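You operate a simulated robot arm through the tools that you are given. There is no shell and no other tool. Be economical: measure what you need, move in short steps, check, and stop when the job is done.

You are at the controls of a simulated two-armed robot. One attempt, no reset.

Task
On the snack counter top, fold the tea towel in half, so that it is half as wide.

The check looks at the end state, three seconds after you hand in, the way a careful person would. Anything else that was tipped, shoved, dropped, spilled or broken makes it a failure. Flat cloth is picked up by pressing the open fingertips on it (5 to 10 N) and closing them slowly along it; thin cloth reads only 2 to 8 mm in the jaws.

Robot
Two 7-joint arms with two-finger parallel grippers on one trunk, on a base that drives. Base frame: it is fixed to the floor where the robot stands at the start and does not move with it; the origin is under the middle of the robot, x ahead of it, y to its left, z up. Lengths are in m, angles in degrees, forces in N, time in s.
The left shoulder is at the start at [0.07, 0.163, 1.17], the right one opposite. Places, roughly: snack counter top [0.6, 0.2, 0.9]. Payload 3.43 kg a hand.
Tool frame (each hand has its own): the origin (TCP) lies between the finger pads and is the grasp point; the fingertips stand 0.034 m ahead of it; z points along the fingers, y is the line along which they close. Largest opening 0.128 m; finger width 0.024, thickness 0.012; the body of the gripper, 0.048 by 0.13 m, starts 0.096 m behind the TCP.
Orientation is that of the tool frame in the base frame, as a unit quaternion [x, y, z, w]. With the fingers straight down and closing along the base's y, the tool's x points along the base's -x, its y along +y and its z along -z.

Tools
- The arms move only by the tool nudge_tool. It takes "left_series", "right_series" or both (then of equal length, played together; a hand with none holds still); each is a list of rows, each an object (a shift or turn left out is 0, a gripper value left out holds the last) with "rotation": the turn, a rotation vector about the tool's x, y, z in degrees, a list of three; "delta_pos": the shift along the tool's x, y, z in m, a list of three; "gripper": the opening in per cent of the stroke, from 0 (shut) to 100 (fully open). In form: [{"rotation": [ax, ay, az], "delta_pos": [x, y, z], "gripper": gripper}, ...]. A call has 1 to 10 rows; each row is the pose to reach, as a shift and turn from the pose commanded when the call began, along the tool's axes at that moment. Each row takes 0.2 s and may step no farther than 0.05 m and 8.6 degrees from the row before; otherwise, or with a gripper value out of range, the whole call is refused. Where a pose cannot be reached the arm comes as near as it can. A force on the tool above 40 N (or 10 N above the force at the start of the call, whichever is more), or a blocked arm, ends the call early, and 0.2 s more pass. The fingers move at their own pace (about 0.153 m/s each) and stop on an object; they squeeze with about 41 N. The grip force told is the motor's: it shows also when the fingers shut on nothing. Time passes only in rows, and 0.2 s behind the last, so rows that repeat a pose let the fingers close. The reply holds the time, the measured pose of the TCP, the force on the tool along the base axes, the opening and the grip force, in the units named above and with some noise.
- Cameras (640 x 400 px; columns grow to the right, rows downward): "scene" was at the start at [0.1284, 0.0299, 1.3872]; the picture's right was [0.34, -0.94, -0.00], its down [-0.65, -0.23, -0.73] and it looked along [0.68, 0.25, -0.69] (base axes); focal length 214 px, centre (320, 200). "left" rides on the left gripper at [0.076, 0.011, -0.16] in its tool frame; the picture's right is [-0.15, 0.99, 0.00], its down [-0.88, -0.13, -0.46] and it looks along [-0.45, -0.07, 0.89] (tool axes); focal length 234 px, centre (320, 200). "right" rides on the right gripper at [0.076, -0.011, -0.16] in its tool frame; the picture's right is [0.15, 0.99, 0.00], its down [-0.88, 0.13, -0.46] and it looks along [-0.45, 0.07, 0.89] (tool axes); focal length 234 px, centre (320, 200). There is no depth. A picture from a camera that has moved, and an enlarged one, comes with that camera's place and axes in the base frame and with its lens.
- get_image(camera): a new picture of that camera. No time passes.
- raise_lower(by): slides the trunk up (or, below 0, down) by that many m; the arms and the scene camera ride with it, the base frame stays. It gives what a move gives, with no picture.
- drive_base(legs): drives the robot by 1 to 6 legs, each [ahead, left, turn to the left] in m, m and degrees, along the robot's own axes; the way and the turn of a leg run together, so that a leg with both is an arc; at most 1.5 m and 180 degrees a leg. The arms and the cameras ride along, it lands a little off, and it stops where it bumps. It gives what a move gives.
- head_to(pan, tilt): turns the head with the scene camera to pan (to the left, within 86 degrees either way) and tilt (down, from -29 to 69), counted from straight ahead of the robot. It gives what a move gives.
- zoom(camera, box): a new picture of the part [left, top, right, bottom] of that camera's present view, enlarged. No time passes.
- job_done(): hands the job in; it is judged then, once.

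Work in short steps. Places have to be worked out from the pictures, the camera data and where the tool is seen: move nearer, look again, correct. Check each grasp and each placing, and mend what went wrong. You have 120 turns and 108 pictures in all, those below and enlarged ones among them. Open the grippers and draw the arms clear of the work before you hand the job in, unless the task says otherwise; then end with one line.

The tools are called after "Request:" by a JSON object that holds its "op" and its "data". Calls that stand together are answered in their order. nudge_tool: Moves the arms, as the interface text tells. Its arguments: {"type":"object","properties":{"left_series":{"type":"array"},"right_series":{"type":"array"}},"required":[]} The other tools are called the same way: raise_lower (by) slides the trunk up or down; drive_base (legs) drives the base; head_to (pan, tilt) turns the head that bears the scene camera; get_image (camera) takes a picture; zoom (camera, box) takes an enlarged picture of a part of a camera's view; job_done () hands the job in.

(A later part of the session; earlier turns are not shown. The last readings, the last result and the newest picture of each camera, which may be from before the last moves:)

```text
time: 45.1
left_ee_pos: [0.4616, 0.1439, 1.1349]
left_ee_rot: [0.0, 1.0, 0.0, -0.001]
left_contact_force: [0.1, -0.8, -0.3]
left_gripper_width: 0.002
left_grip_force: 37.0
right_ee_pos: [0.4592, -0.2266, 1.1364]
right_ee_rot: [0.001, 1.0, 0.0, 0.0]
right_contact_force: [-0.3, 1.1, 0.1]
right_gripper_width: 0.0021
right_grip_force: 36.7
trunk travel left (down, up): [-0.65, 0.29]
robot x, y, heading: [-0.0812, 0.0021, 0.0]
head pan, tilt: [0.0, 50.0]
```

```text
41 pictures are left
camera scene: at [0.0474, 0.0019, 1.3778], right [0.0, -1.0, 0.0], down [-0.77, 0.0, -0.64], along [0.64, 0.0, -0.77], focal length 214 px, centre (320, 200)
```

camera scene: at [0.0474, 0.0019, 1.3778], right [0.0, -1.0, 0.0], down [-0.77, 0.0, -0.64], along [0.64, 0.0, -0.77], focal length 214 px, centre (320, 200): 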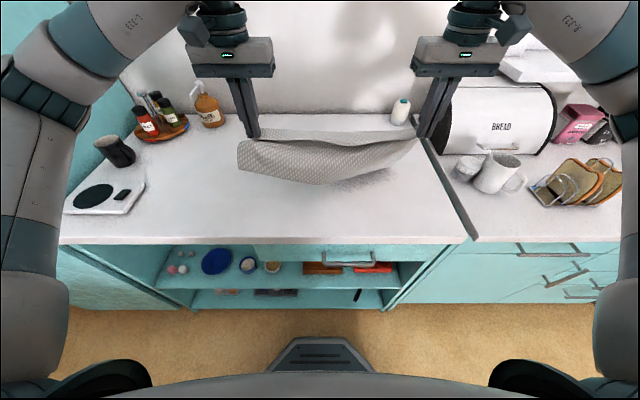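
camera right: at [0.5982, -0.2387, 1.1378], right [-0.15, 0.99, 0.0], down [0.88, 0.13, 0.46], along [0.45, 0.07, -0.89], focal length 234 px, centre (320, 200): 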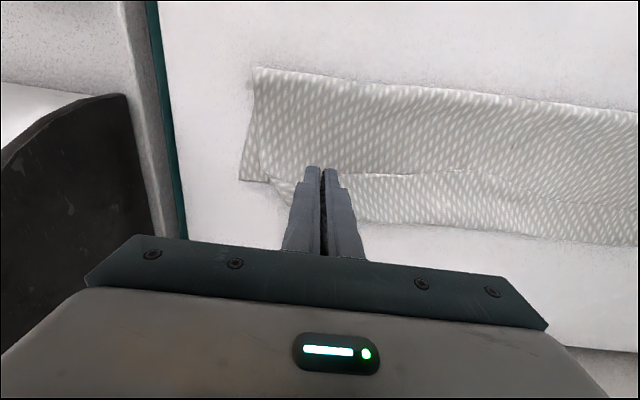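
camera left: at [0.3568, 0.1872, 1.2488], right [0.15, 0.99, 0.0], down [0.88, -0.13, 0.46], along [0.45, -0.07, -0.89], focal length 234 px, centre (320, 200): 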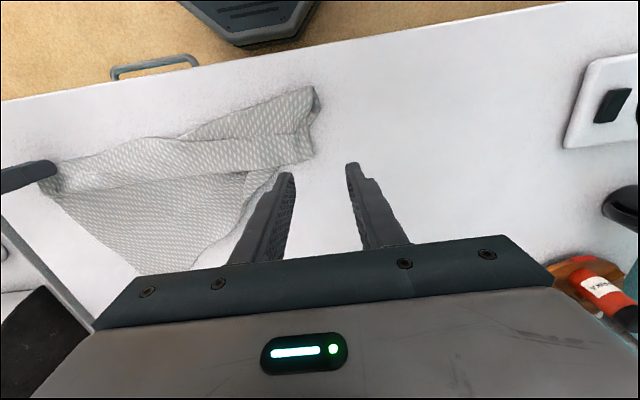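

It hangs, but the left end still looks looped. I'll raise 13 cm more so it's completely off the table, and zoom in.

Request:
{"op": "nudge_tool", "data": {"left_series": [{"delta_pos": [-0.01, 0, -0.03]}, {"delta_pos": [-0.02, 0, -0.06]}, {"delta_pos": [-0.03, 0, -0.09]}, {"delta_pos": [-0.04, 0, -0.13]}, {"delta_pos": [-0.04, 0, -0.13]}, {"delta_pos": [-0.04, 0, -0.13]}], "right_series": [{"delta_pos": [-0.01, 0, -0.03]}, {"delta_pos": [-0.02, 0, -0.06]}, {"delta_pos": [-0.03, 0, -0.09]}, {"delta_pos": [-0.04, 0, -0.13]}, {"delta_pos": [-0.04, 0, -0.13]}, {"delta_pos": [-0.04, 0, -0.13]}]}}

Request:
{"op": "zoom", "data": {"camera": "scene", "box": [180, 20, 500, 220]}}

```text
time: 46.5
left_ee_pos: [0.502, 0.1444, 1.2668]
left_ee_rot: [-0.001, 1.0, -0.001, 0.0]
left_contact_force: [-0.2, 0.1, 0.7]
left_gripper_width: 0.0023
left_grip_force: 37.5
right_ee_pos: [0.4998, -0.2255, 1.2666]
right_ee_rot: [0.0, 1.0, 0.001, 0.0]
right_contact_force: [0.3, 0.9, -0.4]
right_gripper_width: 0.0024
right_grip_force: 37.4
trunk travel left (down, up): [-0.65, 0.29]
robot x, y, heading: [-0.083, 0.0004, 0.1]
head pan, tilt: [0.0, 50.0]
```

```text
2.00 times, centred on (340, 120) of scene
camera zoom: at [0.048, 0.0019, 1.3778], right [0.0, -1.0, 0.0], down [-0.77, 0.0, -0.64], along [0.64, 0.0, -0.77], focal length 429 px, centre (280, 360)
```

zoom: 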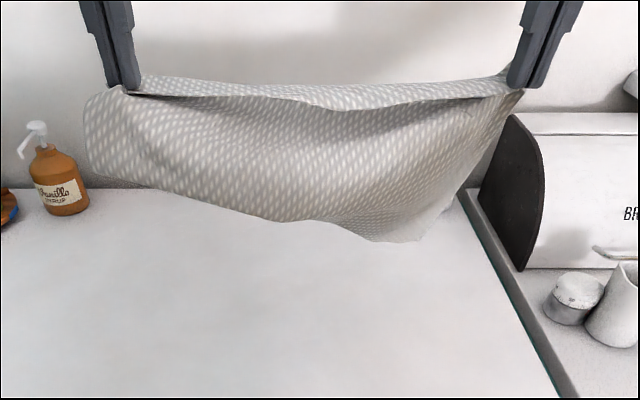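

The left grip clearly holds two points of the cloth, so that end hangs as a loop. I'll lay the towel out flat again, far edge first at x ≈ 0.68, drawing the hands back toward me. Then I'll free the left corner, whose tail should be lying single on the table.

Request:
{"op": "nudge_tool", "data": {"left_series": [{"delta_pos": [-0.03, 0.005, 0.0]}, {"delta_pos": [-0.065, 0.01, 0.0]}, {"delta_pos": [-0.1, 0.015, 0.0]}, {"delta_pos": [-0.13, 0.02, 0.0]}, {"delta_pos": [-0.15, 0.02, 0.0]}, {"delta_pos": [-0.155, 0.02, 0.01]}, {"delta_pos": [-0.155, 0.02, 0.02]}], "right_series": [{"delta_pos": [-0.03, 0.005, 0.0]}, {"delta_pos": [-0.065, 0.01, 0.0]}, {"delta_pos": [-0.1, 0.015, 0.0]}, {"delta_pos": [-0.13, 0.02, 0.0]}, {"delta_pos": [-0.15, 0.02, 0.0]}, {"delta_pos": [-0.155, 0.02, 0.01]}, {"delta_pos": [-0.155, 0.02, 0.02]}]}}

Request:
{"op": "nudge_tool", "data": {"left_series": [{"delta_pos": [0.01, 0, 0.035]}, {"delta_pos": [0.035, 0, 0.068]}, {"delta_pos": [0.06, 0, 0.1]}, {"delta_pos": [0.09, 0, 0.13]}, {"delta_pos": [0.12, 0, 0.16]}, {"delta_pos": [0.15, 0, 0.19]}, {"delta_pos": [0.18, 0, 0.22]}, {"delta_pos": [0.205, 0, 0.25]}, {"delta_pos": [0.23, 0, 0.275]}, {"delta_pos": [0.24, 0, 0.288]}], "right_series": [{"delta_pos": [0.01, 0, 0.035]}, {"delta_pos": [0.035, 0, 0.068]}, {"delta_pos": [0.06, 0, 0.1]}, {"delta_pos": [0.09, 0, 0.13]}, {"delta_pos": [0.12, 0, 0.16]}, {"delta_pos": [0.15, 0, 0.19]}, {"delta_pos": [0.18, 0, 0.22]}, {"delta_pos": [0.205, 0, 0.25]}, {"delta_pos": [0.23, 0, 0.275]}, {"delta_pos": [0.24, 0, 0.288]}]}}

Request:
{"op": "zoom", "data": {"camera": "scene", "box": [180, 60, 460, 240]}}

Request:
{"op": "get_image", "data": {"camera": "left"}}

```text
time: 48.1
left_ee_pos: [0.656, 0.1667, 1.2456]
left_ee_rot: [0.0, 1.0, 0.0, -0.001]
left_contact_force: [0.1, -3.0, -1.2]
left_gripper_width: 0.0023
left_grip_force: 37.2
right_ee_pos: [0.6562, -0.2076, 1.2456]
right_ee_rot: [-0.001, 1.0, 0.0, 0.0]
right_contact_force: [0.1, 3.6, -0.5]
right_gripper_width: 0.0025
right_grip_force: 37.6
trunk travel left (down, up): [-0.65, 0.29]
robot x, y, heading: [-0.0819, -0.0032, 0.1]
head pan, tilt: [0.0, 50.0]
```

```text
time: 50.3
left_ee_pos: [0.4162, 0.1655, 0.959]
left_ee_rot: [0.0, 1.0, 0.0, 0.0]
left_contact_force: [0.3, -2.4, -0.4]
left_gripper_width: 0.0024
left_grip_force: 36.7
right_ee_pos: [0.4151, -0.2078, 0.9577]
right_ee_rot: [0.0, 1.0, 0.0, 0.0]
right_contact_force: [-0.2, 3.4, 0.0]
right_gripper_width: 0.0025
right_grip_force: 36.8
trunk travel left (down, up): [-0.65, 0.29]
robot x, y, heading: [-0.0811, -0.0014, -0.3]
head pan, tilt: [0.0, 50.0]
```

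```text
2.22 times, centred on (320, 150) of scene
camera zoom: at [0.0479, 0.002, 1.3779], right [0.0, -1.0, 0.0], down [-0.77, 0.0, -0.64], along [0.64, 0.0, -0.77], focal length 477 px, centre (320, 311)
```

zoom: 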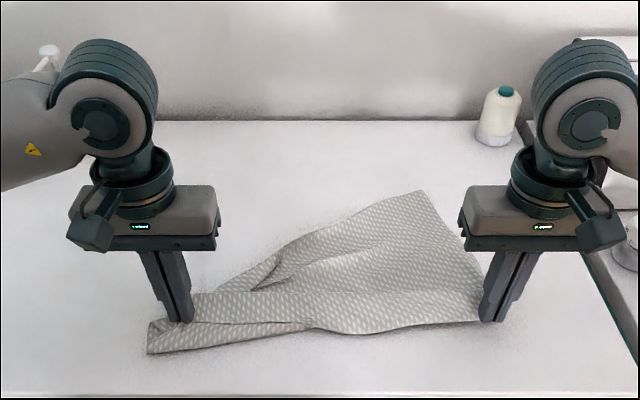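

```text
38 pictures are left
camera left: at [0.3408, 0.1775, 1.1203], right [0.15, 0.99, 0.0], down [0.88, -0.13, 0.46], along [0.45, -0.07, -0.89], focal length 234 px, centre (320, 200)
```

left: 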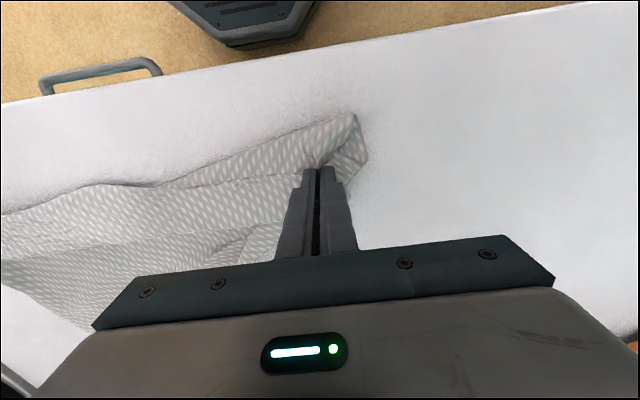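

The right half lies well; the left end is doubled over toward me. I'll release the left corner here and raise the hand to see the layers.

Request:
{"op": "nudge_tool", "data": {"left_series": [{"delta_pos": [0, 0, 0.004], "gripper": 0}, {"delta_pos": [0, 0, 0.004], "gripper": 30}, {"delta_pos": [0, 0, 0.004], "gripper": 45}, {"delta_pos": [0, 0, -0.03]}, {"delta_pos": [-0.01, 0.0, -0.07]}, {"delta_pos": [-0.02, 0.0, -0.11]}, {"delta_pos": [-0.02, 0.02, -0.14]}]}}

Request:
{"op": "zoom", "data": {"camera": "left", "box": [60, 50, 380, 250]}}

```text
time: 51.9
left_ee_pos: [0.4327, 0.1874, 1.0981]
left_ee_rot: [0.0, 1.0, -0.001, 0.001]
left_contact_force: [-0.4, 0.1, -0.5]
left_gripper_width: 0.0576
left_grip_force: 0.0
right_ee_pos: [0.4134, -0.2061, 0.9594]
right_ee_rot: [0.001, 1.0, -0.001, 0.001]
right_contact_force: [-0.4, 0.0, -0.5]
right_gripper_width: 0.0024
right_grip_force: 37.3
trunk travel left (down, up): [-0.65, 0.29]
robot x, y, heading: [-0.0775, -0.0012, 0.1]
head pan, tilt: [0.0, 50.0]
```

```text
2.00 times, centred on (220, 150) of left
camera zoom: at [0.3588, 0.1983, 1.2595], right [0.15, 0.99, 0.0], down [0.88, -0.13, 0.46], along [0.45, -0.07, -0.89], focal length 468 px, centre (520, 300)
```

zoom: 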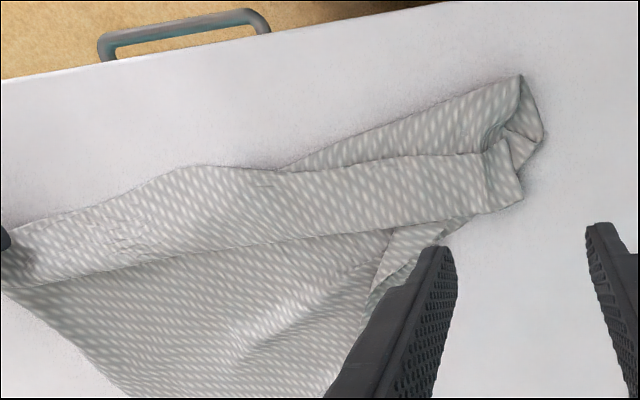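

The free edge lies on top, running from the right-hand grip to about (0.41, 0.167). I'll take it at y ≈ 0.115, away from the multilayer pucker, with a small opening and starting high, so only the top layer gets gathered.

Request:
{"op": "nudge_tool", "data": {"left_series": [{"delta_pos": [0.005, -0.03, 0.02], "gripper": 20}, {"delta_pos": [0.012, -0.06, 0.05]}, {"delta_pos": [0.022, -0.072, 0.09]}, {"delta_pos": [0.022, -0.072, 0.13]}, {"delta_pos": [0.022, -0.072, 0.147]}, {"delta_pos": [0.022, -0.072, 0.147]}]}}

Request:
{"op": "zoom", "data": {"camera": "left", "box": [200, 80, 440, 230]}}

```text
time: 53.3
left_ee_pos: [0.4132, 0.1131, 0.9508]
left_ee_rot: [0.0, 1.0, 0.0, 0.0]
left_contact_force: [-0.1, 0.0, 0.7]
left_gripper_width: 0.0256
left_grip_force: 0.0
right_ee_pos: [0.4148, -0.208, 0.9585]
right_ee_rot: [0.0, 1.0, -0.001, -0.001]
right_contact_force: [0.2, -0.3, 0.4]
right_gripper_width: 0.0024
right_grip_force: 37.1
trunk travel left (down, up): [-0.65, 0.29]
robot x, y, heading: [-0.0837, -0.0013, 0.3]
head pan, tilt: [0.0, 50.0]
```

```text
2.67 times, centred on (320, 155) of left
camera zoom: at [0.3386, 0.1243, 1.1116], right [0.15, 0.99, 0.0], down [0.88, -0.13, 0.46], along [0.45, -0.07, -0.89], focal length 624 px, centre (320, 320)
```

zoom: 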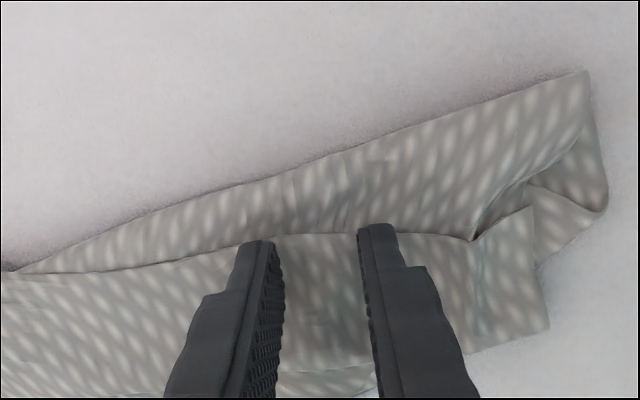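

The fingertips straddle the free edge just at contact. I'll go down 2 mm, close, lift 1.5 cm, and check the gap reading.

Request:
{"op": "nudge_tool", "data": {"left_series": [{"delta_pos": [0, 0, 0.002]}, {"delta_pos": [0, 0, 0.002], "gripper": 16}, {"delta_pos": [0, 0, 0.002], "gripper": 12}, {"delta_pos": [0, 0, 0.002], "gripper": 8}, {"delta_pos": [0, 0, 0.002], "gripper": 4}, {"delta_pos": [0, 0, 0.002], "gripper": 0}, {"delta_pos": [0, 0, 0.002], "gripper": 0}, {"delta_pos": [0, 0, -0.008]}, {"delta_pos": [0, 0, -0.02]}]}}

Request:
{"op": "zoom", "data": {"camera": "left", "box": [200, 80, 440, 230]}}

```text
time: 55.3
left_ee_pos: [0.4134, 0.1142, 0.9701]
left_ee_rot: [0.0, 1.0, -0.001, -0.001]
left_contact_force: [-0.1, 0.4, -0.3]
left_gripper_width: 0.0001
left_grip_force: 32.7
right_ee_pos: [0.4145, -0.2067, 0.9584]
right_ee_rot: [0.001, 1.0, 0.001, 0.0]
right_contact_force: [0.4, 0.4, -1.2]
right_gripper_width: 0.0025
right_grip_force: 37.3
trunk travel left (down, up): [-0.65, 0.29]
robot x, y, heading: [-0.0793, -0.0032, 0.1]
head pan, tilt: [0.0, 50.0]
```

```text
2.67 times, centred on (320, 155) of left
camera zoom: at [0.3383, 0.1244, 1.1323], right [0.15, 0.99, 0.0], down [0.88, -0.13, 0.46], along [0.45, -0.07, -0.89], focal length 624 px, centre (320, 320)
```

zoom: 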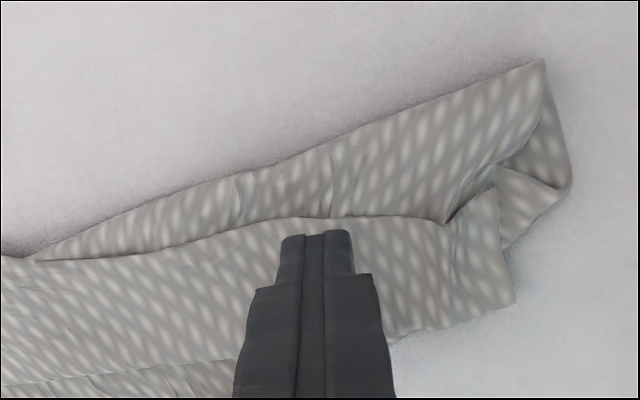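

It closed on nothing, so slightly too high. Reopening and repeating 2 mm lower.

Request:
{"op": "nudge_tool", "data": {"left_series": [{"delta_pos": [0, 0, 0.0], "gripper": 22}, {"delta_pos": [0, 0, 0.015], "gripper": 22}, {"delta_pos": [0, 0, 0.0245]}, {"delta_pos": [0, 0, 0.0245], "gripper": 17}, {"delta_pos": [0, 0, 0.0245], "gripper": 12}, {"delta_pos": [0, 0, 0.0245], "gripper": 7}, {"delta_pos": [0, 0, 0.0245], "gripper": 3}, {"delta_pos": [0, 0, 0.0245], "gripper": 0}, {"delta_pos": [0, 0, 0.0245], "gripper": 0}, {"delta_pos": [0, 0, 0.01]}]}}

Request:
{"op": "nudge_tool", "data": {"left_series": [{"delta_pos": [0, 0, -0.015]}, {"delta_pos": [0.005, 0, -0.03]}]}}

Request:
{"op": "zoom", "data": {"camera": "left", "box": [200, 80, 440, 230]}}

```text
time: 57.5
left_ee_pos: [0.4139, 0.1148, 0.9595]
left_ee_rot: [0.0, 1.0, 0.001, -0.002]
left_contact_force: [0.6, 0.0, 0.1]
left_gripper_width: 0.002
left_grip_force: 36.6
right_ee_pos: [0.4151, -0.2076, 0.9587]
right_ee_rot: [0.0, 1.0, 0.0, 0.0]
right_contact_force: [-1.1, 0.3, 0.5]
right_gripper_width: 0.0025
right_grip_force: 37.0
trunk travel left (down, up): [-0.65, 0.29]
robot x, y, heading: [-0.0814, -0.0012, -0.0]
head pan, tilt: [0.0, 50.0]
```

```text
time: 58.1
left_ee_pos: [0.4081, 0.1141, 0.9911]
left_ee_rot: [0.001, 1.0, 0.0, -0.001]
left_contact_force: [0.3, -0.8, 0.3]
left_gripper_width: 0.002
left_grip_force: 36.8
right_ee_pos: [0.4151, -0.2068, 0.9599]
right_ee_rot: [-0.001, 1.0, 0.0, 0.0]
right_contact_force: [0.0, -0.1, -0.7]
right_gripper_width: 0.0024
right_grip_force: 36.8
trunk travel left (down, up): [-0.65, 0.29]
robot x, y, heading: [-0.0822, 0.0018, 0.1]
head pan, tilt: [0.0, 50.0]
```

```text
2.67 times, centred on (320, 155) of left
camera zoom: at [0.333, 0.1248, 1.1526], right [0.15, 0.99, 0.0], down [0.88, -0.13, 0.45], along [0.45, -0.07, -0.89], focal length 624 px, centre (320, 320)
```

zoom: 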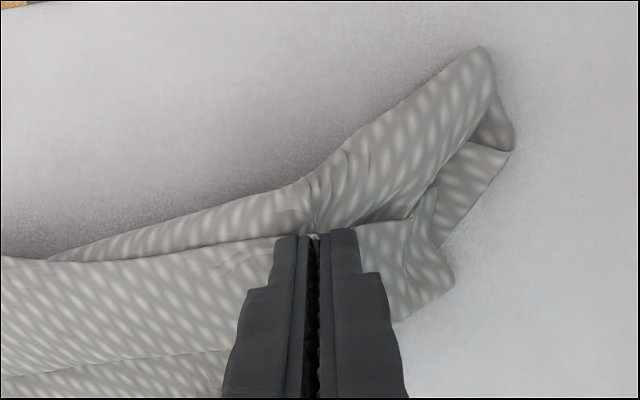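

Again the layer under it is drawn in with the pinch. Nearer the middle (y ≈ −0.045) the edge lies as a single layer on the table, so I'll let go here and take it there. Lifting from that point with the right hand should let the left end drop open.

Request:
{"op": "nudge_tool", "data": {"left_series": [{"delta_pos": [0, 0, 0.035]}, {"delta_pos": [0, 0, 0.035], "gripper": 20}, {"delta_pos": [0, 0, 0.035], "gripper": 35}, {"delta_pos": [0, 0, -0.005]}, {"delta_pos": [0.002, -0.04, -0.02]}, {"delta_pos": [0.005, -0.085, -0.02]}, {"delta_pos": [0.009, -0.13, -0.015]}, {"delta_pos": [0.012, -0.159, 0.01]}, {"delta_pos": [0.012, -0.159, 0.035]}]}}

Request:
{"op": "get_image", "data": {"camera": "left"}}

```text
time: 60.1
left_ee_pos: [0.3982, -0.0458, 0.9568]
left_ee_rot: [-0.001, 1.0, -0.002, -0.001]
left_contact_force: [-0.7, 0.6, 0.0]
left_gripper_width: 0.045
left_grip_force: 0.1
right_ee_pos: [0.4156, -0.2068, 0.9594]
right_ee_rot: [0.0, 1.0, 0.0, 0.0]
right_contact_force: [-0.3, 0.4, -0.9]
right_gripper_width: 0.0023
right_grip_force: 37.1
trunk travel left (down, up): [-0.65, 0.29]
robot x, y, heading: [-0.0811, 0.0009, 0.0]
head pan, tilt: [0.0, 50.0]
```

```text
33 pictures are left
camera left: at [0.3231, -0.0345, 1.1176], right [0.15, 0.99, 0.0], down [0.88, -0.13, 0.46], along [0.45, -0.07, -0.89], focal length 234 px, centre (320, 200)
```

left: 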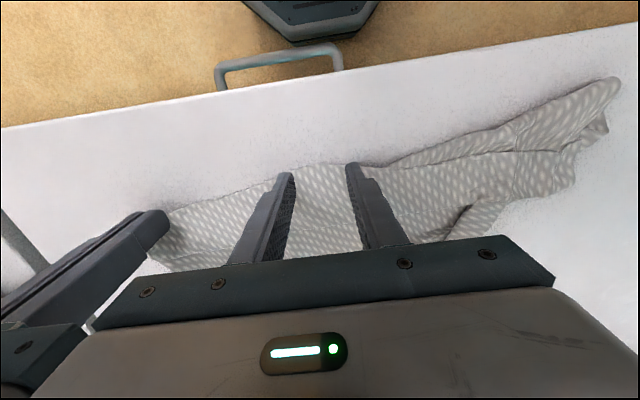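

Clean single layer here, with the edge right at the fingers. Pressing lightly and closing.

Request:
{"op": "nudge_tool", "data": {"left_series": [{"delta_pos": [0.003, 0, 0.008]}, {"delta_pos": [0.003, 0, 0.0125], "gripper": 30}, {"delta_pos": [0.003, 0, 0.0125], "gripper": 25}, {"delta_pos": [0.003, 0, 0.0125], "gripper": 20}, {"delta_pos": [0.003, 0, 0.0125], "gripper": 15}, {"delta_pos": [0.003, 0, 0.0125], "gripper": 10}, {"delta_pos": [0.003, 0, 0.0125], "gripper": 5}, {"delta_pos": [0.003, 0, 0.0125], "gripper": 0}, {"delta_pos": [0.003, 0, 0.0125], "gripper": 0}, {"delta_pos": [0.0, 0, 0.0]}]}}

```text
time: 62.3
left_ee_pos: [0.3974, -0.0446, 0.954]
left_ee_rot: [0.001, 1.0, 0.002, -0.003]
left_contact_force: [0.2, -2.1, 0.6]
left_gripper_width: 0.0019
left_grip_force: 37.0
right_ee_pos: [0.4149, -0.2073, 0.9581]
right_ee_rot: [0.0, 1.0, 0.0, 0.0]
right_contact_force: [0.4, 3.0, 0.9]
right_gripper_width: 0.0024
right_grip_force: 37.3
trunk travel left (down, up): [-0.65, 0.29]
robot x, y, heading: [-0.0808, 0.0002, 0.1]
head pan, tilt: [0.0, 50.0]
```

The left jaw reads 1.9 mm with a slight tension across to the right hand, so it's held. Lifting both until the towel hangs clear.

Request:
{"op": "nudge_tool", "data": {"left_series": [{"delta_pos": [-0.012, 0, -0.03]}, {"delta_pos": [-0.024, 0, -0.06]}, {"delta_pos": [-0.036, 0, -0.09]}, {"delta_pos": [-0.048, 0, -0.12]}, {"delta_pos": [-0.06, 0, -0.15]}, {"delta_pos": [-0.072, 0, -0.18]}, {"delta_pos": [-0.084, 0, -0.21]}, {"delta_pos": [-0.096, 0, -0.24]}, {"delta_pos": [-0.108, 0, -0.27]}, {"delta_pos": [-0.12, 0, -0.31]}], "right_series": [{"delta_pos": [-0.01, 0, -0.03]}, {"delta_pos": [-0.02, 0, -0.06]}, {"delta_pos": [-0.03, 0, -0.09]}, {"delta_pos": [-0.04, 0, -0.12]}, {"delta_pos": [-0.05, 0, -0.15]}, {"delta_pos": [-0.06, 0, -0.18]}, {"delta_pos": [-0.07, 0, -0.21]}, {"delta_pos": [-0.08, 0, -0.24]}, {"delta_pos": [-0.09, 0, -0.27]}, {"delta_pos": [-0.1, 0, -0.31]}]}}

Request:
{"op": "zoom", "data": {"camera": "scene", "box": [180, 20, 500, 220]}}

```text
time: 64.5
left_ee_pos: [0.5128, -0.0433, 1.2684]
left_ee_rot: [-0.001, 1.0, 0.0, 0.001]
left_contact_force: [-0.3, -0.9, 0.0]
left_gripper_width: 0.0022
left_grip_force: 37.3
right_ee_pos: [0.513, -0.2054, 1.2704]
right_ee_rot: [-0.001, 1.0, 0.0, 0.0]
right_contact_force: [-0.6, 2.1, -0.5]
right_gripper_width: 0.0024
right_grip_force: 37.5
trunk travel left (down, up): [-0.65, 0.29]
robot x, y, heading: [-0.0788, 0.0005, 0.1]
head pan, tilt: [0.0, 50.0]
```

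```text
2.00 times, centred on (340, 120) of scene
camera zoom: at [0.045, 0.0026, 1.378], right [0.0, -1.0, 0.0], down [-0.76, 0.0, -0.64], along [0.64, 0.0, -0.76], focal length 429 px, centre (280, 360)
```

zoom: 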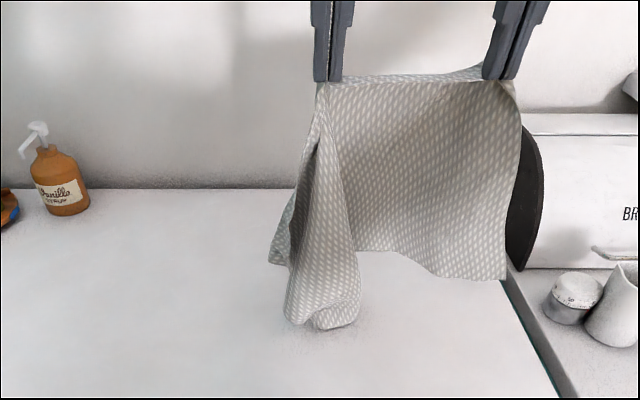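

The tangle has dropped open; only the left third drapes down from the left grip. I'll lay it down starting from the upper left, moving the hands to −y and back toward me as they lower, so that third spreads out to the left.

Request:
{"op": "nudge_tool", "data": {"left_series": [{"delta_pos": [0, 0.02, -0.03]}, {"delta_pos": [-0.02, 0.06, -0.04]}, {"delta_pos": [-0.05, 0.095, -0.04]}, {"delta_pos": [-0.08, 0.13, -0.04]}, {"delta_pos": [-0.11, 0.16, -0.04]}, {"delta_pos": [-0.13, 0.18, -0.02]}, {"delta_pos": [-0.14, 0.18, 0.02]}, {"delta_pos": [-0.14, 0.165, 0.05]}, {"delta_pos": [-0.135, 0.14, 0.075]}, {"delta_pos": [-0.13, 0.11, 0.095]}], "right_series": [{"delta_pos": [0, 0.02, -0.03]}, {"delta_pos": [-0.02, 0.06, -0.04]}, {"delta_pos": [-0.05, 0.095, -0.04]}, {"delta_pos": [-0.08, 0.13, -0.04]}, {"delta_pos": [-0.11, 0.16, -0.04]}, {"delta_pos": [-0.13, 0.18, -0.02]}, {"delta_pos": [-0.14, 0.18, 0.02]}, {"delta_pos": [-0.14, 0.165, 0.05]}, {"delta_pos": [-0.135, 0.14, 0.075]}, {"delta_pos": [-0.13, 0.11, 0.095]}]}}

Request:
{"op": "nudge_tool", "data": {"left_series": [{"delta_pos": [0.015, -0.03, 0.025]}, {"delta_pos": [0.035, -0.06, 0.045]}, {"delta_pos": [0.06, -0.085, 0.07]}, {"delta_pos": [0.09, -0.105, 0.095]}, {"delta_pos": [0.12, -0.115, 0.12]}, {"delta_pos": [0.15, -0.12, 0.145]}, {"delta_pos": [0.18, -0.12, 0.17]}, {"delta_pos": [0.205, -0.12, 0.19]}, {"delta_pos": [0.225, -0.12, 0.21]}, {"delta_pos": [0.23, -0.12, 0.214]}], "right_series": [{"delta_pos": [0.015, -0.03, 0.025]}, {"delta_pos": [0.035, -0.06, 0.045]}, {"delta_pos": [0.06, -0.085, 0.07]}, {"delta_pos": [0.09, -0.105, 0.095]}, {"delta_pos": [0.12, -0.115, 0.12]}, {"delta_pos": [0.15, -0.12, 0.145]}, {"delta_pos": [0.18, -0.12, 0.17]}, {"delta_pos": [0.205, -0.12, 0.19]}, {"delta_pos": [0.225, -0.12, 0.21]}, {"delta_pos": [0.23, -0.12, 0.214]}]}}

Request:
{"op": "zoom", "data": {"camera": "scene", "box": [180, 80, 460, 250]}}

```text
time: 66.7
left_ee_pos: [0.6472, 0.0626, 1.1714]
left_ee_rot: [-0.001, 1.0, 0.001, -0.001]
left_contact_force: [0.8, -0.3, -0.3]
left_gripper_width: 0.0024
left_grip_force: 37.1
right_ee_pos: [0.6942, -0.0831, 1.1926]
right_ee_rot: [0.0, 1.0, 0.0, -0.002]
right_contact_force: [-0.5, 0.6, 0.0]
right_gripper_width: 0.0024
right_grip_force: 37.5
right hand out of reach, approached as far as the arm can: row 6, 8, 9, 10
trunk travel left (down, up): [-0.65, 0.29]
robot x, y, heading: [-0.0816, 0.0025, 0.2]
head pan, tilt: [0.0, 50.0]
```

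```text
time: 67.6
left_ee_pos: [0.5815, -0.0312, 1.1]
left_ee_rot: [-0.001, 1.0, -0.009, 0.009]
left_contact_force: [14.8, -12.3, 5.6]
left_gripper_width: 0.0019
left_grip_force: 36.9
right_ee_pos: [0.7124, -0.1375, 1.1518]
right_ee_rot: [-0.012, 1.0, 0.008, -0.014]
right_contact_force: [-15.4, 12.7, -7.2]
right_gripper_width: 0.0023
right_grip_force: 37.5
right hand out of reach, approached as far as the arm can: row 1, 2, 3, 4
trunk travel left (down, up): [-0.65, 0.29]
robot x, y, heading: [-0.0818, 0.0032, -0.0]
head pan, tilt: [0.0, 50.0]
stopped in row 4 (left hand): the force on the tool passed its limit (the readings are from after the stop); the commanded pose is now the measured one
```

```text
2.29 times, centred on (320, 165) of scene
camera zoom: at [0.0479, 0.0029, 1.3779], right [0.0, -1.0, 0.0], down [-0.77, 0.0, -0.64], along [0.64, 0.0, -0.77], focal length 490 px, centre (320, 280)
```

zoom: 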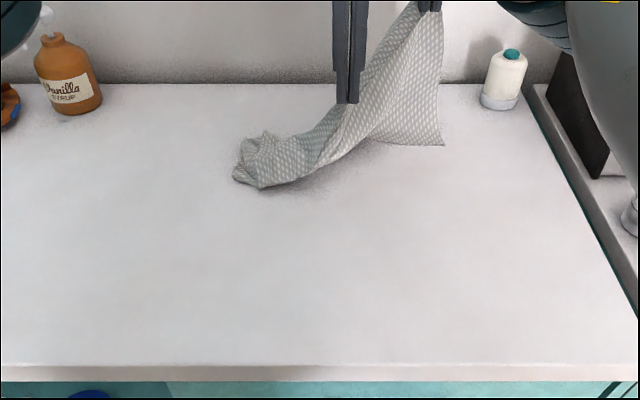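

The right arm ran out of reach and the cloth between the hands went taut, so the move stopped. I'll bring the right hand back toward me and level the two hands.

Request:
{"op": "nudge_tool", "data": {"left_series": [{"delta_pos": [0, 0, -0.005]}, {"delta_pos": [0, 0, -0.012]}, {"delta_pos": [0, 0, -0.02]}, {"delta_pos": [0, 0, -0.03]}, {"delta_pos": [0, 0, -0.04]}, {"delta_pos": [0, 0, -0.05]}], "right_series": [{"delta_pos": [0.02, 0, 0.0]}, {"delta_pos": [0.045, -0.01, 0.0]}, {"delta_pos": [0.07, -0.02, 0.0]}, {"delta_pos": [0.09, -0.03, 0.0]}, {"delta_pos": [0.11, -0.04, 0.0]}, {"delta_pos": [0.13, -0.05, 0.0]}]}}

Request:
{"op": "get_image", "data": {"camera": "scene"}}

```text
time: 69.0
left_ee_pos: [0.5805, -0.0308, 1.1488]
left_ee_rot: [0.0, 1.0, -0.006, 0.006]
left_contact_force: [12.9, -10.0, -0.1]
left_gripper_width: 0.0021
left_grip_force: 36.8
right_ee_pos: [0.7137, -0.1416, 1.1536]
right_ee_rot: [-0.009, 1.0, 0.008, -0.01]
right_contact_force: [-12.9, 10.2, -0.6]
right_gripper_width: 0.0024
right_grip_force: 37.3
right hand out of reach, approached as far as the arm can: row 1, 2, 3, 4, 5, 6
trunk travel left (down, up): [-0.65, 0.29]
robot x, y, heading: [-0.0805, 0.0008, -0.3]
head pan, tilt: [0.0, 50.0]
```

```text
30 pictures are left
camera scene: at [0.0477, 0.0015, 1.3778], right [0.0, -1.0, 0.0], down [-0.77, 0.0, -0.64], along [0.64, 0.0, -0.77], focal length 214 px, centre (320, 200)
```

scene: 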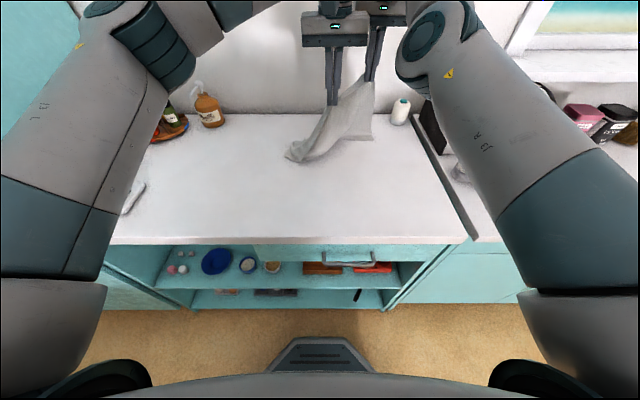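

The wide gripper bodies would collide if the right hand came straight back, since they're only 11 cm apart in y. I'll have it move out to −y as it comes back, keeping the distance along the cloth constant.

Request:
{"op": "nudge_tool", "data": {"right_series": [{"delta_pos": [0.01, -0.012, 0.0]}, {"delta_pos": [0.025, -0.027, 0.0]}, {"delta_pos": [0.05, -0.04, 0.0]}, {"delta_pos": [0.085, -0.05, 0.0]}, {"delta_pos": [0.12, -0.055, 0.0]}, {"delta_pos": [0.13, -0.055, 0.0]}]}}

```text
time: 69.5
left_ee_pos: [0.5809, -0.0356, 1.1497]
left_ee_rot: [0.001, 1.0, -0.012, 0.012]
left_contact_force: [18.1, -16.1, 0.9]
left_gripper_width: 0.0022
left_grip_force: 37.4
right_ee_pos: [0.7111, -0.1547, 1.1508]
right_ee_rot: [-0.006, 1.0, -0.026, -0.017]
right_contact_force: [-17.8, 16.4, -0.4]
right_gripper_width: 0.0023
right_grip_force: 37.0
right hand out of reach, approached as far as the arm can: row 1, 2
trunk travel left (down, up): [-0.65, 0.29]
robot x, y, heading: [-0.0809, 0.001, 0.1]
head pan, tilt: [0.0, 50.0]
stopped in row 2 (left hand): the force on the tool passed its limit (the readings are from after the stop); the commanded pose is now the measured one
```

The right arm still won't come back in x and tension is high, so I'll ease the left hand toward it to slacken the cloth and try lifting the right arm out of that configuration.

Request:
{"op": "nudge_tool", "data": {"left_series": [{"delta_pos": [-0.015, 0.0, 0.0]}, {"delta_pos": [-0.03, 0.0, 0.0]}, {"delta_pos": [-0.035, 0.0, 0.0]}, {"delta_pos": [-0.035, 0.0, 0.0]}], "right_series": [{"delta_pos": [0.0, 0.0, 0.0]}, {"delta_pos": [0.0, -0.01, -0.01]}, {"delta_pos": [0.0, -0.02, -0.02]}, {"delta_pos": [0.0, -0.03, -0.03]}]}}

```text
time: 70.5
left_ee_pos: [0.6163, -0.0331, 1.1505]
left_ee_rot: [0.001, 1.0, -0.011, 0.009]
left_contact_force: [8.7, -13.9, 3.1]
left_gripper_width: 0.0021
left_grip_force: 37.2
right_ee_pos: [0.7101, -0.178, 1.1723]
right_ee_rot: [-0.003, 0.999, -0.029, -0.014]
right_contact_force: [-9.2, 13.5, -1.6]
right_gripper_width: 0.0024
right_grip_force: 37.0
right hand out of reach, approached as far as the arm can: row 4
trunk travel left (down, up): [-0.65, 0.29]
robot x, y, heading: [-0.0798, -0.0003, -0.1]
head pan, tilt: [0.0, 50.0]
```

The right hand moved and there are now 14.5 cm between the hands in y. Bringing it back in x.

Request:
{"op": "nudge_tool", "data": {"right_series": [{"delta_pos": [0.02, -0.0, 0.0]}, {"delta_pos": [0.045, -0.005, 0.0]}, {"delta_pos": [0.07, -0.01, 0.0]}, {"delta_pos": [0.09, -0.01, 0.0]}]}}

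```text
time: 71.5
left_ee_pos: [0.6159, -0.0353, 1.1496]
left_ee_rot: [0.0, 1.0, -0.009, 0.01]
left_contact_force: [0.3, 0.2, -0.1]
left_gripper_width: 0.0021
left_grip_force: 37.0
right_ee_pos: [0.6208, -0.1914, 1.1753]
right_ee_rot: [-0.001, 1.0, -0.027, -0.012]
right_contact_force: [-0.3, 0.3, 0.3]
right_gripper_width: 0.0025
right_grip_force: 36.9
trunk travel left (down, up): [-0.65, 0.29]
robot x, y, heading: [-0.0815, -0.0, -0.1]
head pan, tilt: [0.0, 50.0]
```

Slack and level again. Now I'll lay it down, drawing back toward me while lowering.

Request:
{"op": "nudge_tool", "data": {"left_series": [{"delta_pos": [0.015, 0, 0.025]}, {"delta_pos": [0.035, 0, 0.045]}, {"delta_pos": [0.06, 0, 0.065]}, {"delta_pos": [0.085, 0, 0.085]}, {"delta_pos": [0.11, 0, 0.105]}, {"delta_pos": [0.135, 0, 0.125]}, {"delta_pos": [0.16, 0, 0.145]}, {"delta_pos": [0.185, 0, 0.165]}, {"delta_pos": [0.205, 0, 0.185]}, {"delta_pos": [0.21, 0, 0.195]}], "right_series": [{"delta_pos": [0.015, 0, 0.03]}, {"delta_pos": [0.035, 0, 0.055]}, {"delta_pos": [0.06, 0, 0.08]}, {"delta_pos": [0.085, 0, 0.105]}, {"delta_pos": [0.11, 0, 0.125]}, {"delta_pos": [0.135, 0, 0.145]}, {"delta_pos": [0.16, 0, 0.165]}, {"delta_pos": [0.185, 0, 0.19]}, {"delta_pos": [0.205, 0, 0.21]}, {"delta_pos": [0.21, 0, 0.22]}]}}

Request:
{"op": "zoom", "data": {"camera": "scene", "box": [180, 80, 460, 250]}}

Request:
{"op": "get_image", "data": {"camera": "left"}}

```text
time: 73.7
left_ee_pos: [0.4077, -0.0367, 0.9514]
left_ee_rot: [0.001, 1.0, -0.011, 0.01]
left_contact_force: [-0.2, -9.4, 0.8]
left_gripper_width: 0.0021
left_grip_force: 37.1
right_ee_pos: [0.4033, -0.2011, 0.9623]
right_ee_rot: [-0.002, 1.0, -0.028, -0.013]
right_contact_force: [0.7, 8.8, -1.1]
right_gripper_width: 0.0029
right_grip_force: 37.4
trunk travel left (down, up): [-0.65, 0.29]
robot x, y, heading: [-0.0803, -0.002, -0.1]
head pan, tilt: [0.0, 50.0]
```

```text
2.29 times, centred on (320, 165) of scene
camera zoom: at [0.048, 0.0016, 1.3779], right [0.0, -1.0, 0.0], down [-0.77, 0.0, -0.64], along [0.64, 0.0, -0.77], focal length 490 px, centre (320, 280)
```

zoom: 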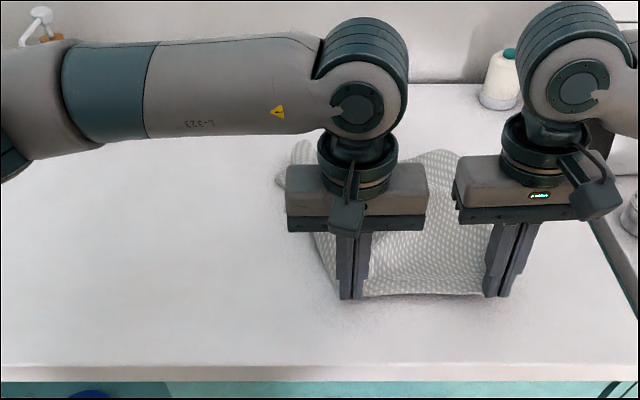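

```text
28 pictures are left
camera left: at [0.33, -0.0221, 1.1111], right [0.15, 0.99, -0.02], down [0.87, -0.12, 0.48], along [0.47, -0.09, -0.88], focal length 234 px, centre (320, 200)
```

left: 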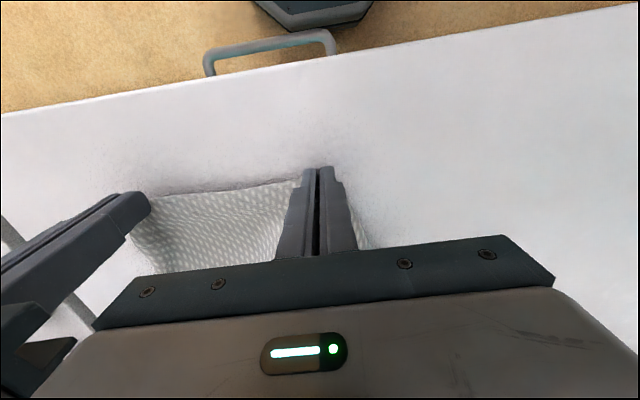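

The right part is laid flat. I'll release the left hand, lift it away to the left and lower the right fully, then view the left third.

Request:
{"op": "nudge_tool", "data": {"left_series": [{"delta_pos": [0, 0, 0.003], "gripper": 15}, {"delta_pos": [0, 0, 0.003], "gripper": 30}, {"delta_pos": [0, 0, -0.03]}, {"delta_pos": [0, 0.01, -0.07]}, {"delta_pos": [0, 0.05, -0.1]}, {"delta_pos": [-0.02, 0.09, -0.12]}, {"delta_pos": [-0.03, 0.13, -0.13]}, {"delta_pos": [-0.04, 0.17, -0.14]}, {"delta_pos": [-0.05, 0.21, -0.15]}, {"delta_pos": [-0.06, 0.25, -0.15]}], "right_series": [{"delta_pos": [0, 0, 0.003]}, {"delta_pos": [0, 0, 0.008]}, {"delta_pos": [0, 0, 0.012]}, {"delta_pos": [0, 0, 0.012]}, {"delta_pos": [0, 0, 0.012]}, {"delta_pos": [0, 0, 0.012]}, {"delta_pos": [0, 0, 0.012]}, {"delta_pos": [0, 0, 0.012]}, {"delta_pos": [0, 0, 0.012]}, {"delta_pos": [0, 0, 0.012]}]}}

Request:
{"op": "zoom", "data": {"camera": "scene", "box": [220, 120, 460, 260]}}

```text
time: 75.9
left_ee_pos: [0.4687, 0.2199, 1.0939]
left_ee_rot: [0.001, 1.0, -0.011, 0.01]
left_contact_force: [-0.4, 0.3, -0.1]
left_gripper_width: 0.0385
left_grip_force: 0.1
right_ee_pos: [0.4027, -0.2007, 0.9515]
right_ee_rot: [-0.003, 1.0, -0.029, -0.013]
right_contact_force: [-0.1, 0.5, 0.9]
right_gripper_width: 0.0024
right_grip_force: 36.8
trunk travel left (down, up): [-0.65, 0.29]
robot x, y, heading: [-0.0792, 0.0024, -0.0]
head pan, tilt: [0.0, 50.0]
```

```text
2.67 times, centred on (340, 190) of scene
camera zoom: at [0.0471, 0.0038, 1.3779], right [0.0, -1.0, 0.0], down [-0.77, 0.0, -0.64], along [0.64, 0.0, -0.77], focal length 572 px, centre (267, 227)
```

zoom: 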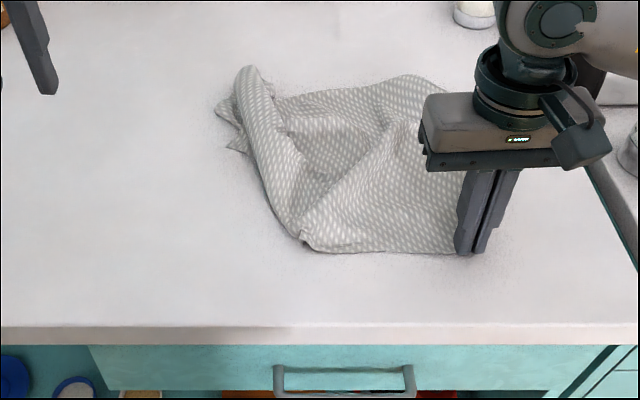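

The left third is gathered toward the back. I'll look at it closely with the left wrist camera.

Request:
{"op": "zoom", "data": {"camera": "left", "box": [0, 60, 320, 260]}}

Request:
{"op": "zoom", "data": {"camera": "scene", "box": [290, 135, 400, 220]}}

```text
2.00 times, centred on (160, 160) of left
camera zoom: at [0.39, 0.234, 1.255], right [0.15, 0.99, -0.02], down [0.87, -0.12, 0.48], along [0.47, -0.09, -0.88], focal length 468 px, centre (640, 280)
```

zoom: 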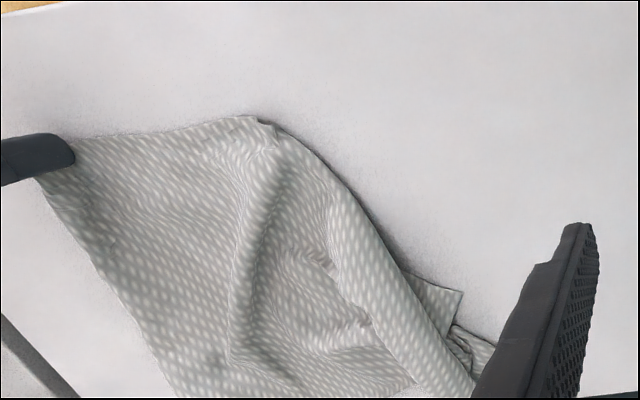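

```text
4.71 times, centred on (345, 178) of scene
camera zoom: at [0.0471, 0.0038, 1.3779], right [0.0, -1.0, 0.0], down [-0.77, 0.0, -0.64], along [0.64, 0.0, -0.77], focal length 1009 px, centre (202, 306)
```

zoom: 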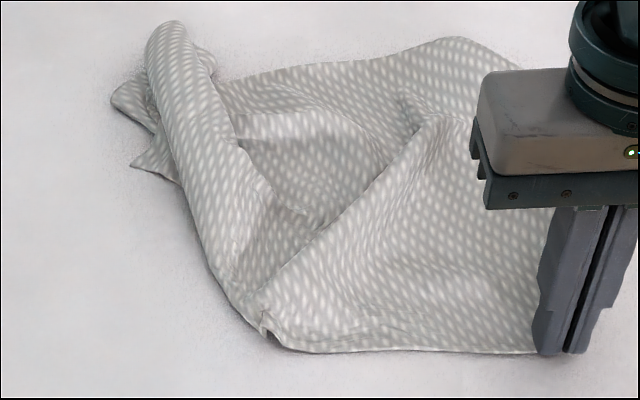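

A single-layer corner tip sticks out from under the roll at about (0.561, 0.047). From its distance to the old grip I judge it to be the near-left corner. I'll bring the left hand over it and look before pressing.

Request:
{"op": "nudge_tool", "data": {"left_series": [{"delta_pos": [-0.02, -0.04, 0.01], "gripper": 22}, {"delta_pos": [-0.04, -0.075, 0.03]}, {"delta_pos": [-0.06, -0.11, 0.05]}, {"delta_pos": [-0.08, -0.145, 0.07]}, {"delta_pos": [-0.096, -0.178, 0.09]}, {"delta_pos": [-0.096, -0.178, 0.12]}, {"delta_pos": [-0.096, -0.178, 0.12]}]}}

Request:
{"op": "zoom", "data": {"camera": "left", "box": [200, 80, 440, 230]}}

```text
time: 77.5
left_ee_pos: [0.5633, 0.0348, 0.983]
left_ee_rot: [0.001, 1.0, -0.01, 0.01]
left_contact_force: [-0.4, 0.8, 0.2]
left_gripper_width: 0.0283
left_grip_force: 0.2
right_ee_pos: [0.4039, -0.2026, 0.9509]
right_ee_rot: [-0.002, 1.0, -0.029, -0.014]
right_contact_force: [-0.3, 0.1, -0.5]
right_gripper_width: 0.0023
right_grip_force: 37.1
trunk travel left (down, up): [-0.65, 0.29]
robot x, y, heading: [-0.0808, 0.0016, -0.1]
head pan, tilt: [0.0, 50.0]
```

```text
2.67 times, centred on (320, 155) of left
camera zoom: at [0.4859, 0.0489, 1.1421], right [0.15, 0.99, -0.02], down [0.87, -0.12, 0.48], along [0.47, -0.08, -0.88], focal length 624 px, centre (320, 320)
```

zoom: 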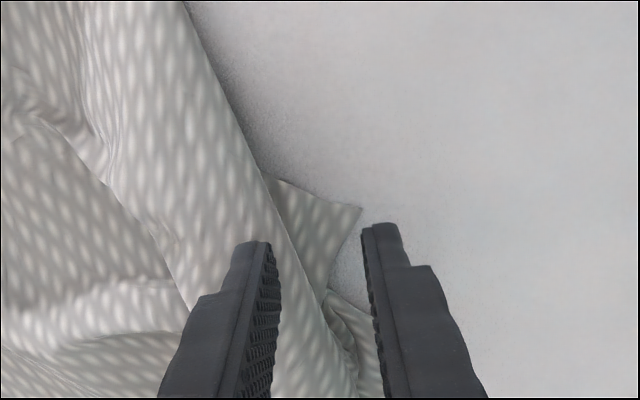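

The corner tip is at (0.562, 0.050), with the roll's side at y ≈ 0.024. I'll narrow the opening, shift 9 mm left, press and close on the tip.

Request:
{"op": "nudge_tool", "data": {"left_series": [{"delta_pos": [0.0, 0.009, 0.0], "gripper": 17}, {"delta_pos": [0.0, 0.009, 0.025]}, {"delta_pos": [0.0, 0.009, 0.0375]}, {"delta_pos": [0.0, 0.009, 0.038], "gripper": 13}, {"delta_pos": [0.0, 0.009, 0.038], "gripper": 9}, {"delta_pos": [0.0, 0.009, 0.038], "gripper": 5}, {"delta_pos": [0.0, 0.009, 0.038], "gripper": 0}, {"delta_pos": [0.0, 0.009, 0.038], "gripper": 0}, {"delta_pos": [0.0, 0.009, 0.03]}, {"delta_pos": [0.0, 0.02, 0.01]}]}}

Request:
{"op": "zoom", "data": {"camera": "left", "box": [200, 80, 440, 230]}}

```text
time: 79.7
left_ee_pos: [0.5637, 0.0564, 0.9712]
left_ee_rot: [0.001, 1.0, -0.009, 0.01]
left_contact_force: [0.4, -0.2, -0.2]
left_gripper_width: 0.0015
left_grip_force: 35.6
right_ee_pos: [0.4026, -0.2024, 0.9516]
right_ee_rot: [-0.002, 1.0, -0.028, -0.012]
right_contact_force: [-0.1, 0.8, -0.4]
right_gripper_width: 0.0025
right_grip_force: 37.5
trunk travel left (down, up): [-0.65, 0.29]
robot x, y, heading: [-0.0761, 0.0053, -0.0]
head pan, tilt: [0.0, 50.0]
```

```text
2.67 times, centred on (320, 155) of left
camera zoom: at [0.4864, 0.0695, 1.1313], right [0.15, 0.99, -0.02], down [0.87, -0.12, 0.48], along [0.47, -0.08, -0.88], focal length 624 px, centre (320, 320)
```

zoom: 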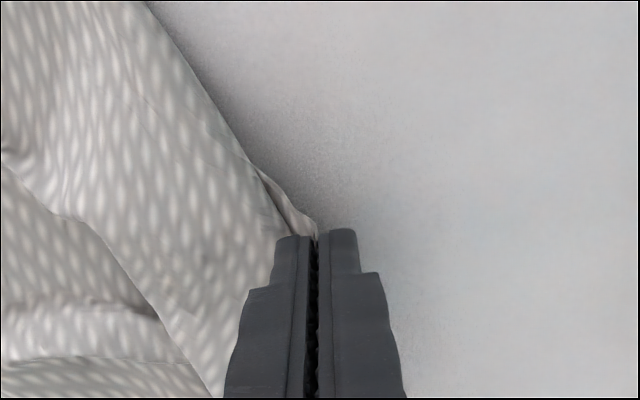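

The corner is held (1.5 mm). I'll raise it and carry it toward the near-left, spreading the near edge between the hands as both go up.

Request:
{"op": "nudge_tool", "data": {"left_series": [{"delta_pos": [0.01, 0.01, -0.02]}, {"delta_pos": [0.025, 0.03, -0.045]}, {"delta_pos": [0.045, 0.05, -0.07]}, {"delta_pos": [0.065, 0.07, -0.09]}, {"delta_pos": [0.085, 0.09, -0.11]}, {"delta_pos": [0.1, 0.11, -0.135]}, {"delta_pos": [0.11, 0.125, -0.16]}, {"delta_pos": [0.11, 0.135, -0.19]}, {"delta_pos": [0.11, 0.14, -0.22]}, {"delta_pos": [0.11, 0.14, -0.25]}], "right_series": [{"delta_pos": [-0.005, 0, -0.025]}, {"delta_pos": [-0.01, 0, -0.05]}, {"delta_pos": [-0.015, 0, -0.08]}, {"delta_pos": [-0.02, 0, -0.11]}, {"delta_pos": [-0.025, 0, -0.13]}, {"delta_pos": [-0.03, 0, -0.155]}, {"delta_pos": [-0.035, 0, -0.18]}, {"delta_pos": [-0.04, 0, -0.21]}, {"delta_pos": [-0.045, 0, -0.24]}, {"delta_pos": [-0.05, 0, -0.27]}]}}

Request:
{"op": "zoom", "data": {"camera": "scene", "box": [180, 20, 500, 220]}}

```text
time: 81.9
left_ee_pos: [0.45, 0.2001, 1.2161]
left_ee_rot: [0.001, 1.0, -0.01, 0.01]
left_contact_force: [0.5, -2.1, 0.0]
left_gripper_width: 0.0013
left_grip_force: 36.1
right_ee_pos: [0.4601, -0.1871, 1.2184]
right_ee_rot: [-0.002, 1.0, -0.028, -0.013]
right_contact_force: [-0.5, 1.4, -1.5]
right_gripper_width: 0.0022
right_grip_force: 37.2
trunk travel left (down, up): [-0.65, 0.29]
robot x, y, heading: [-0.079, -0.0021, -0.0]
head pan, tilt: [0.0, 50.0]
```

```text
2.00 times, centred on (340, 120) of scene
camera zoom: at [0.0462, 0.0019, 1.3779], right [0.0, -1.0, 0.0], down [-0.77, 0.0, -0.64], along [0.64, 0.0, -0.77], focal length 429 px, centre (280, 360)
```

zoom: 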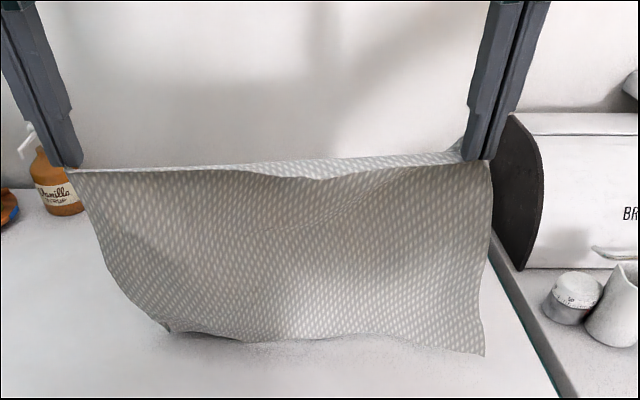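

Excellent, it was the near-left corner: the towel now hangs fully open between the hands. I'll raise 5 cm so the lower edge hangs clear, spread the hands 1 cm, let it settle and look.

Request:
{"op": "nudge_tool", "data": {"left_series": [{"delta_pos": [0, 0.005, -0.02]}, {"delta_pos": [-0.005, 0.01, -0.04]}, {"delta_pos": [-0.01, 0.01, -0.06]}, {"delta_pos": [-0.01, 0.01, -0.06]}, {"delta_pos": [-0.01, 0.01, -0.06]}, {"delta_pos": [-0.01, 0.01, -0.06]}], "right_series": [{"delta_pos": [0, 0, -0.02]}, {"delta_pos": [0, 0, -0.04]}, {"delta_pos": [0, 0, -0.06]}, {"delta_pos": [0, 0, -0.06]}, {"delta_pos": [0, 0, -0.06]}, {"delta_pos": [0, 0, -0.06]}]}}

Request:
{"op": "zoom", "data": {"camera": "scene", "box": [180, 20, 500, 220]}}

```text
time: 83.3
left_ee_pos: [0.4603, 0.2103, 1.2791]
left_ee_rot: [0.001, 1.0, -0.01, 0.009]
left_contact_force: [0.9, -6.0, 0.5]
left_gripper_width: 0.0012
left_grip_force: 36.2
right_ee_pos: [0.4631, -0.1824, 1.2783]
right_ee_rot: [-0.002, 1.0, -0.028, -0.013]
right_contact_force: [0.4, 4.9, 0.0]
right_gripper_width: 0.0023
right_grip_force: 36.7
trunk travel left (down, up): [-0.65, 0.29]
robot x, y, heading: [-0.0823, -0.0017, 0.2]
head pan, tilt: [0.0, 50.0]
```

```text
2.00 times, centred on (340, 120) of scene
camera zoom: at [0.0476, 0.0018, 1.3779], right [0.0, -1.0, 0.0], down [-0.77, 0.0, -0.64], along [0.64, 0.0, -0.77], focal length 429 px, centre (280, 360)
```

zoom: 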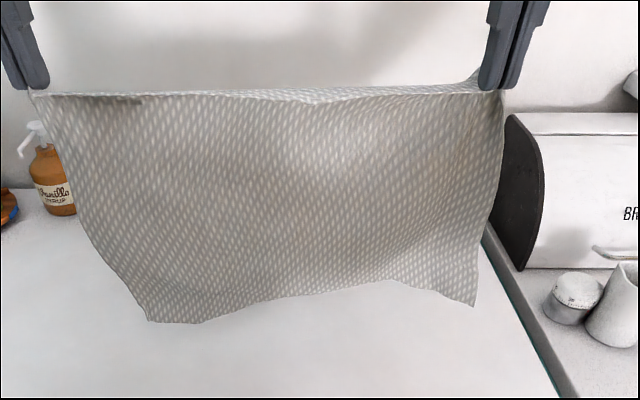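

It hangs straight and flat, spanning about y 0.19…−0.27 at the bottom. Now I'll lower: the bottom edge touches at x ≈ 0.46, then I move away at 45° while lowering so the lower half lies on the counter.

Request:
{"op": "nudge_tool", "data": {"left_series": [{"delta_pos": [0, 0, 0.024]}, {"delta_pos": [0, 0, 0.044]}, {"delta_pos": [-0.015, 0, 0.059]}, {"delta_pos": [-0.03, 0, 0.074]}, {"delta_pos": [-0.045, 0, 0.089]}, {"delta_pos": [-0.06, 0, 0.104]}, {"delta_pos": [-0.08, 0, 0.124]}, {"delta_pos": [-0.1, 0, 0.144]}, {"delta_pos": [-0.12, 0, 0.164]}, {"delta_pos": [-0.14, 0, 0.179]}], "right_series": [{"delta_pos": [0, 0, 0.024]}, {"delta_pos": [0, 0, 0.044]}, {"delta_pos": [-0.015, 0, 0.059]}, {"delta_pos": [-0.03, 0, 0.074]}, {"delta_pos": [-0.045, 0, 0.089]}, {"delta_pos": [-0.06, 0, 0.104]}, {"delta_pos": [-0.08, 0, 0.124]}, {"delta_pos": [-0.1, 0, 0.144]}, {"delta_pos": [-0.12, 0, 0.164]}, {"delta_pos": [-0.14, 0, 0.179]}]}}

Request:
{"op": "zoom", "data": {"camera": "scene", "box": [180, 60, 460, 235]}}

```text
time: 85.5
left_ee_pos: [0.6049, 0.2082, 1.1009]
left_ee_rot: [0.001, 1.0, -0.01, 0.009]
left_contact_force: [0.0, -10.3, -1.2]
left_gripper_width: 0.0014
left_grip_force: 36.4
right_ee_pos: [0.6014, -0.1926, 1.0951]
right_ee_rot: [-0.002, 0.999, -0.028, -0.015]
right_contact_force: [-0.1, 10.4, 0.2]
right_gripper_width: 0.0023
right_grip_force: 36.7
trunk travel left (down, up): [-0.65, 0.29]
robot x, y, heading: [-0.0806, 0.0006, 0.2]
head pan, tilt: [0.0, 50.0]
```

```text
2.29 times, centred on (320, 148) of scene
camera zoom: at [0.0495, 0.002, 1.3777], right [0.0, -1.0, 0.0], down [-0.77, 0.0, -0.64], along [0.64, 0.0, -0.77], focal length 490 px, centre (320, 320)
```

zoom: 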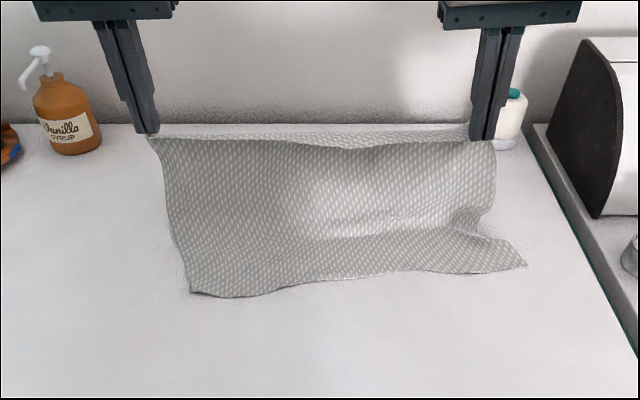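

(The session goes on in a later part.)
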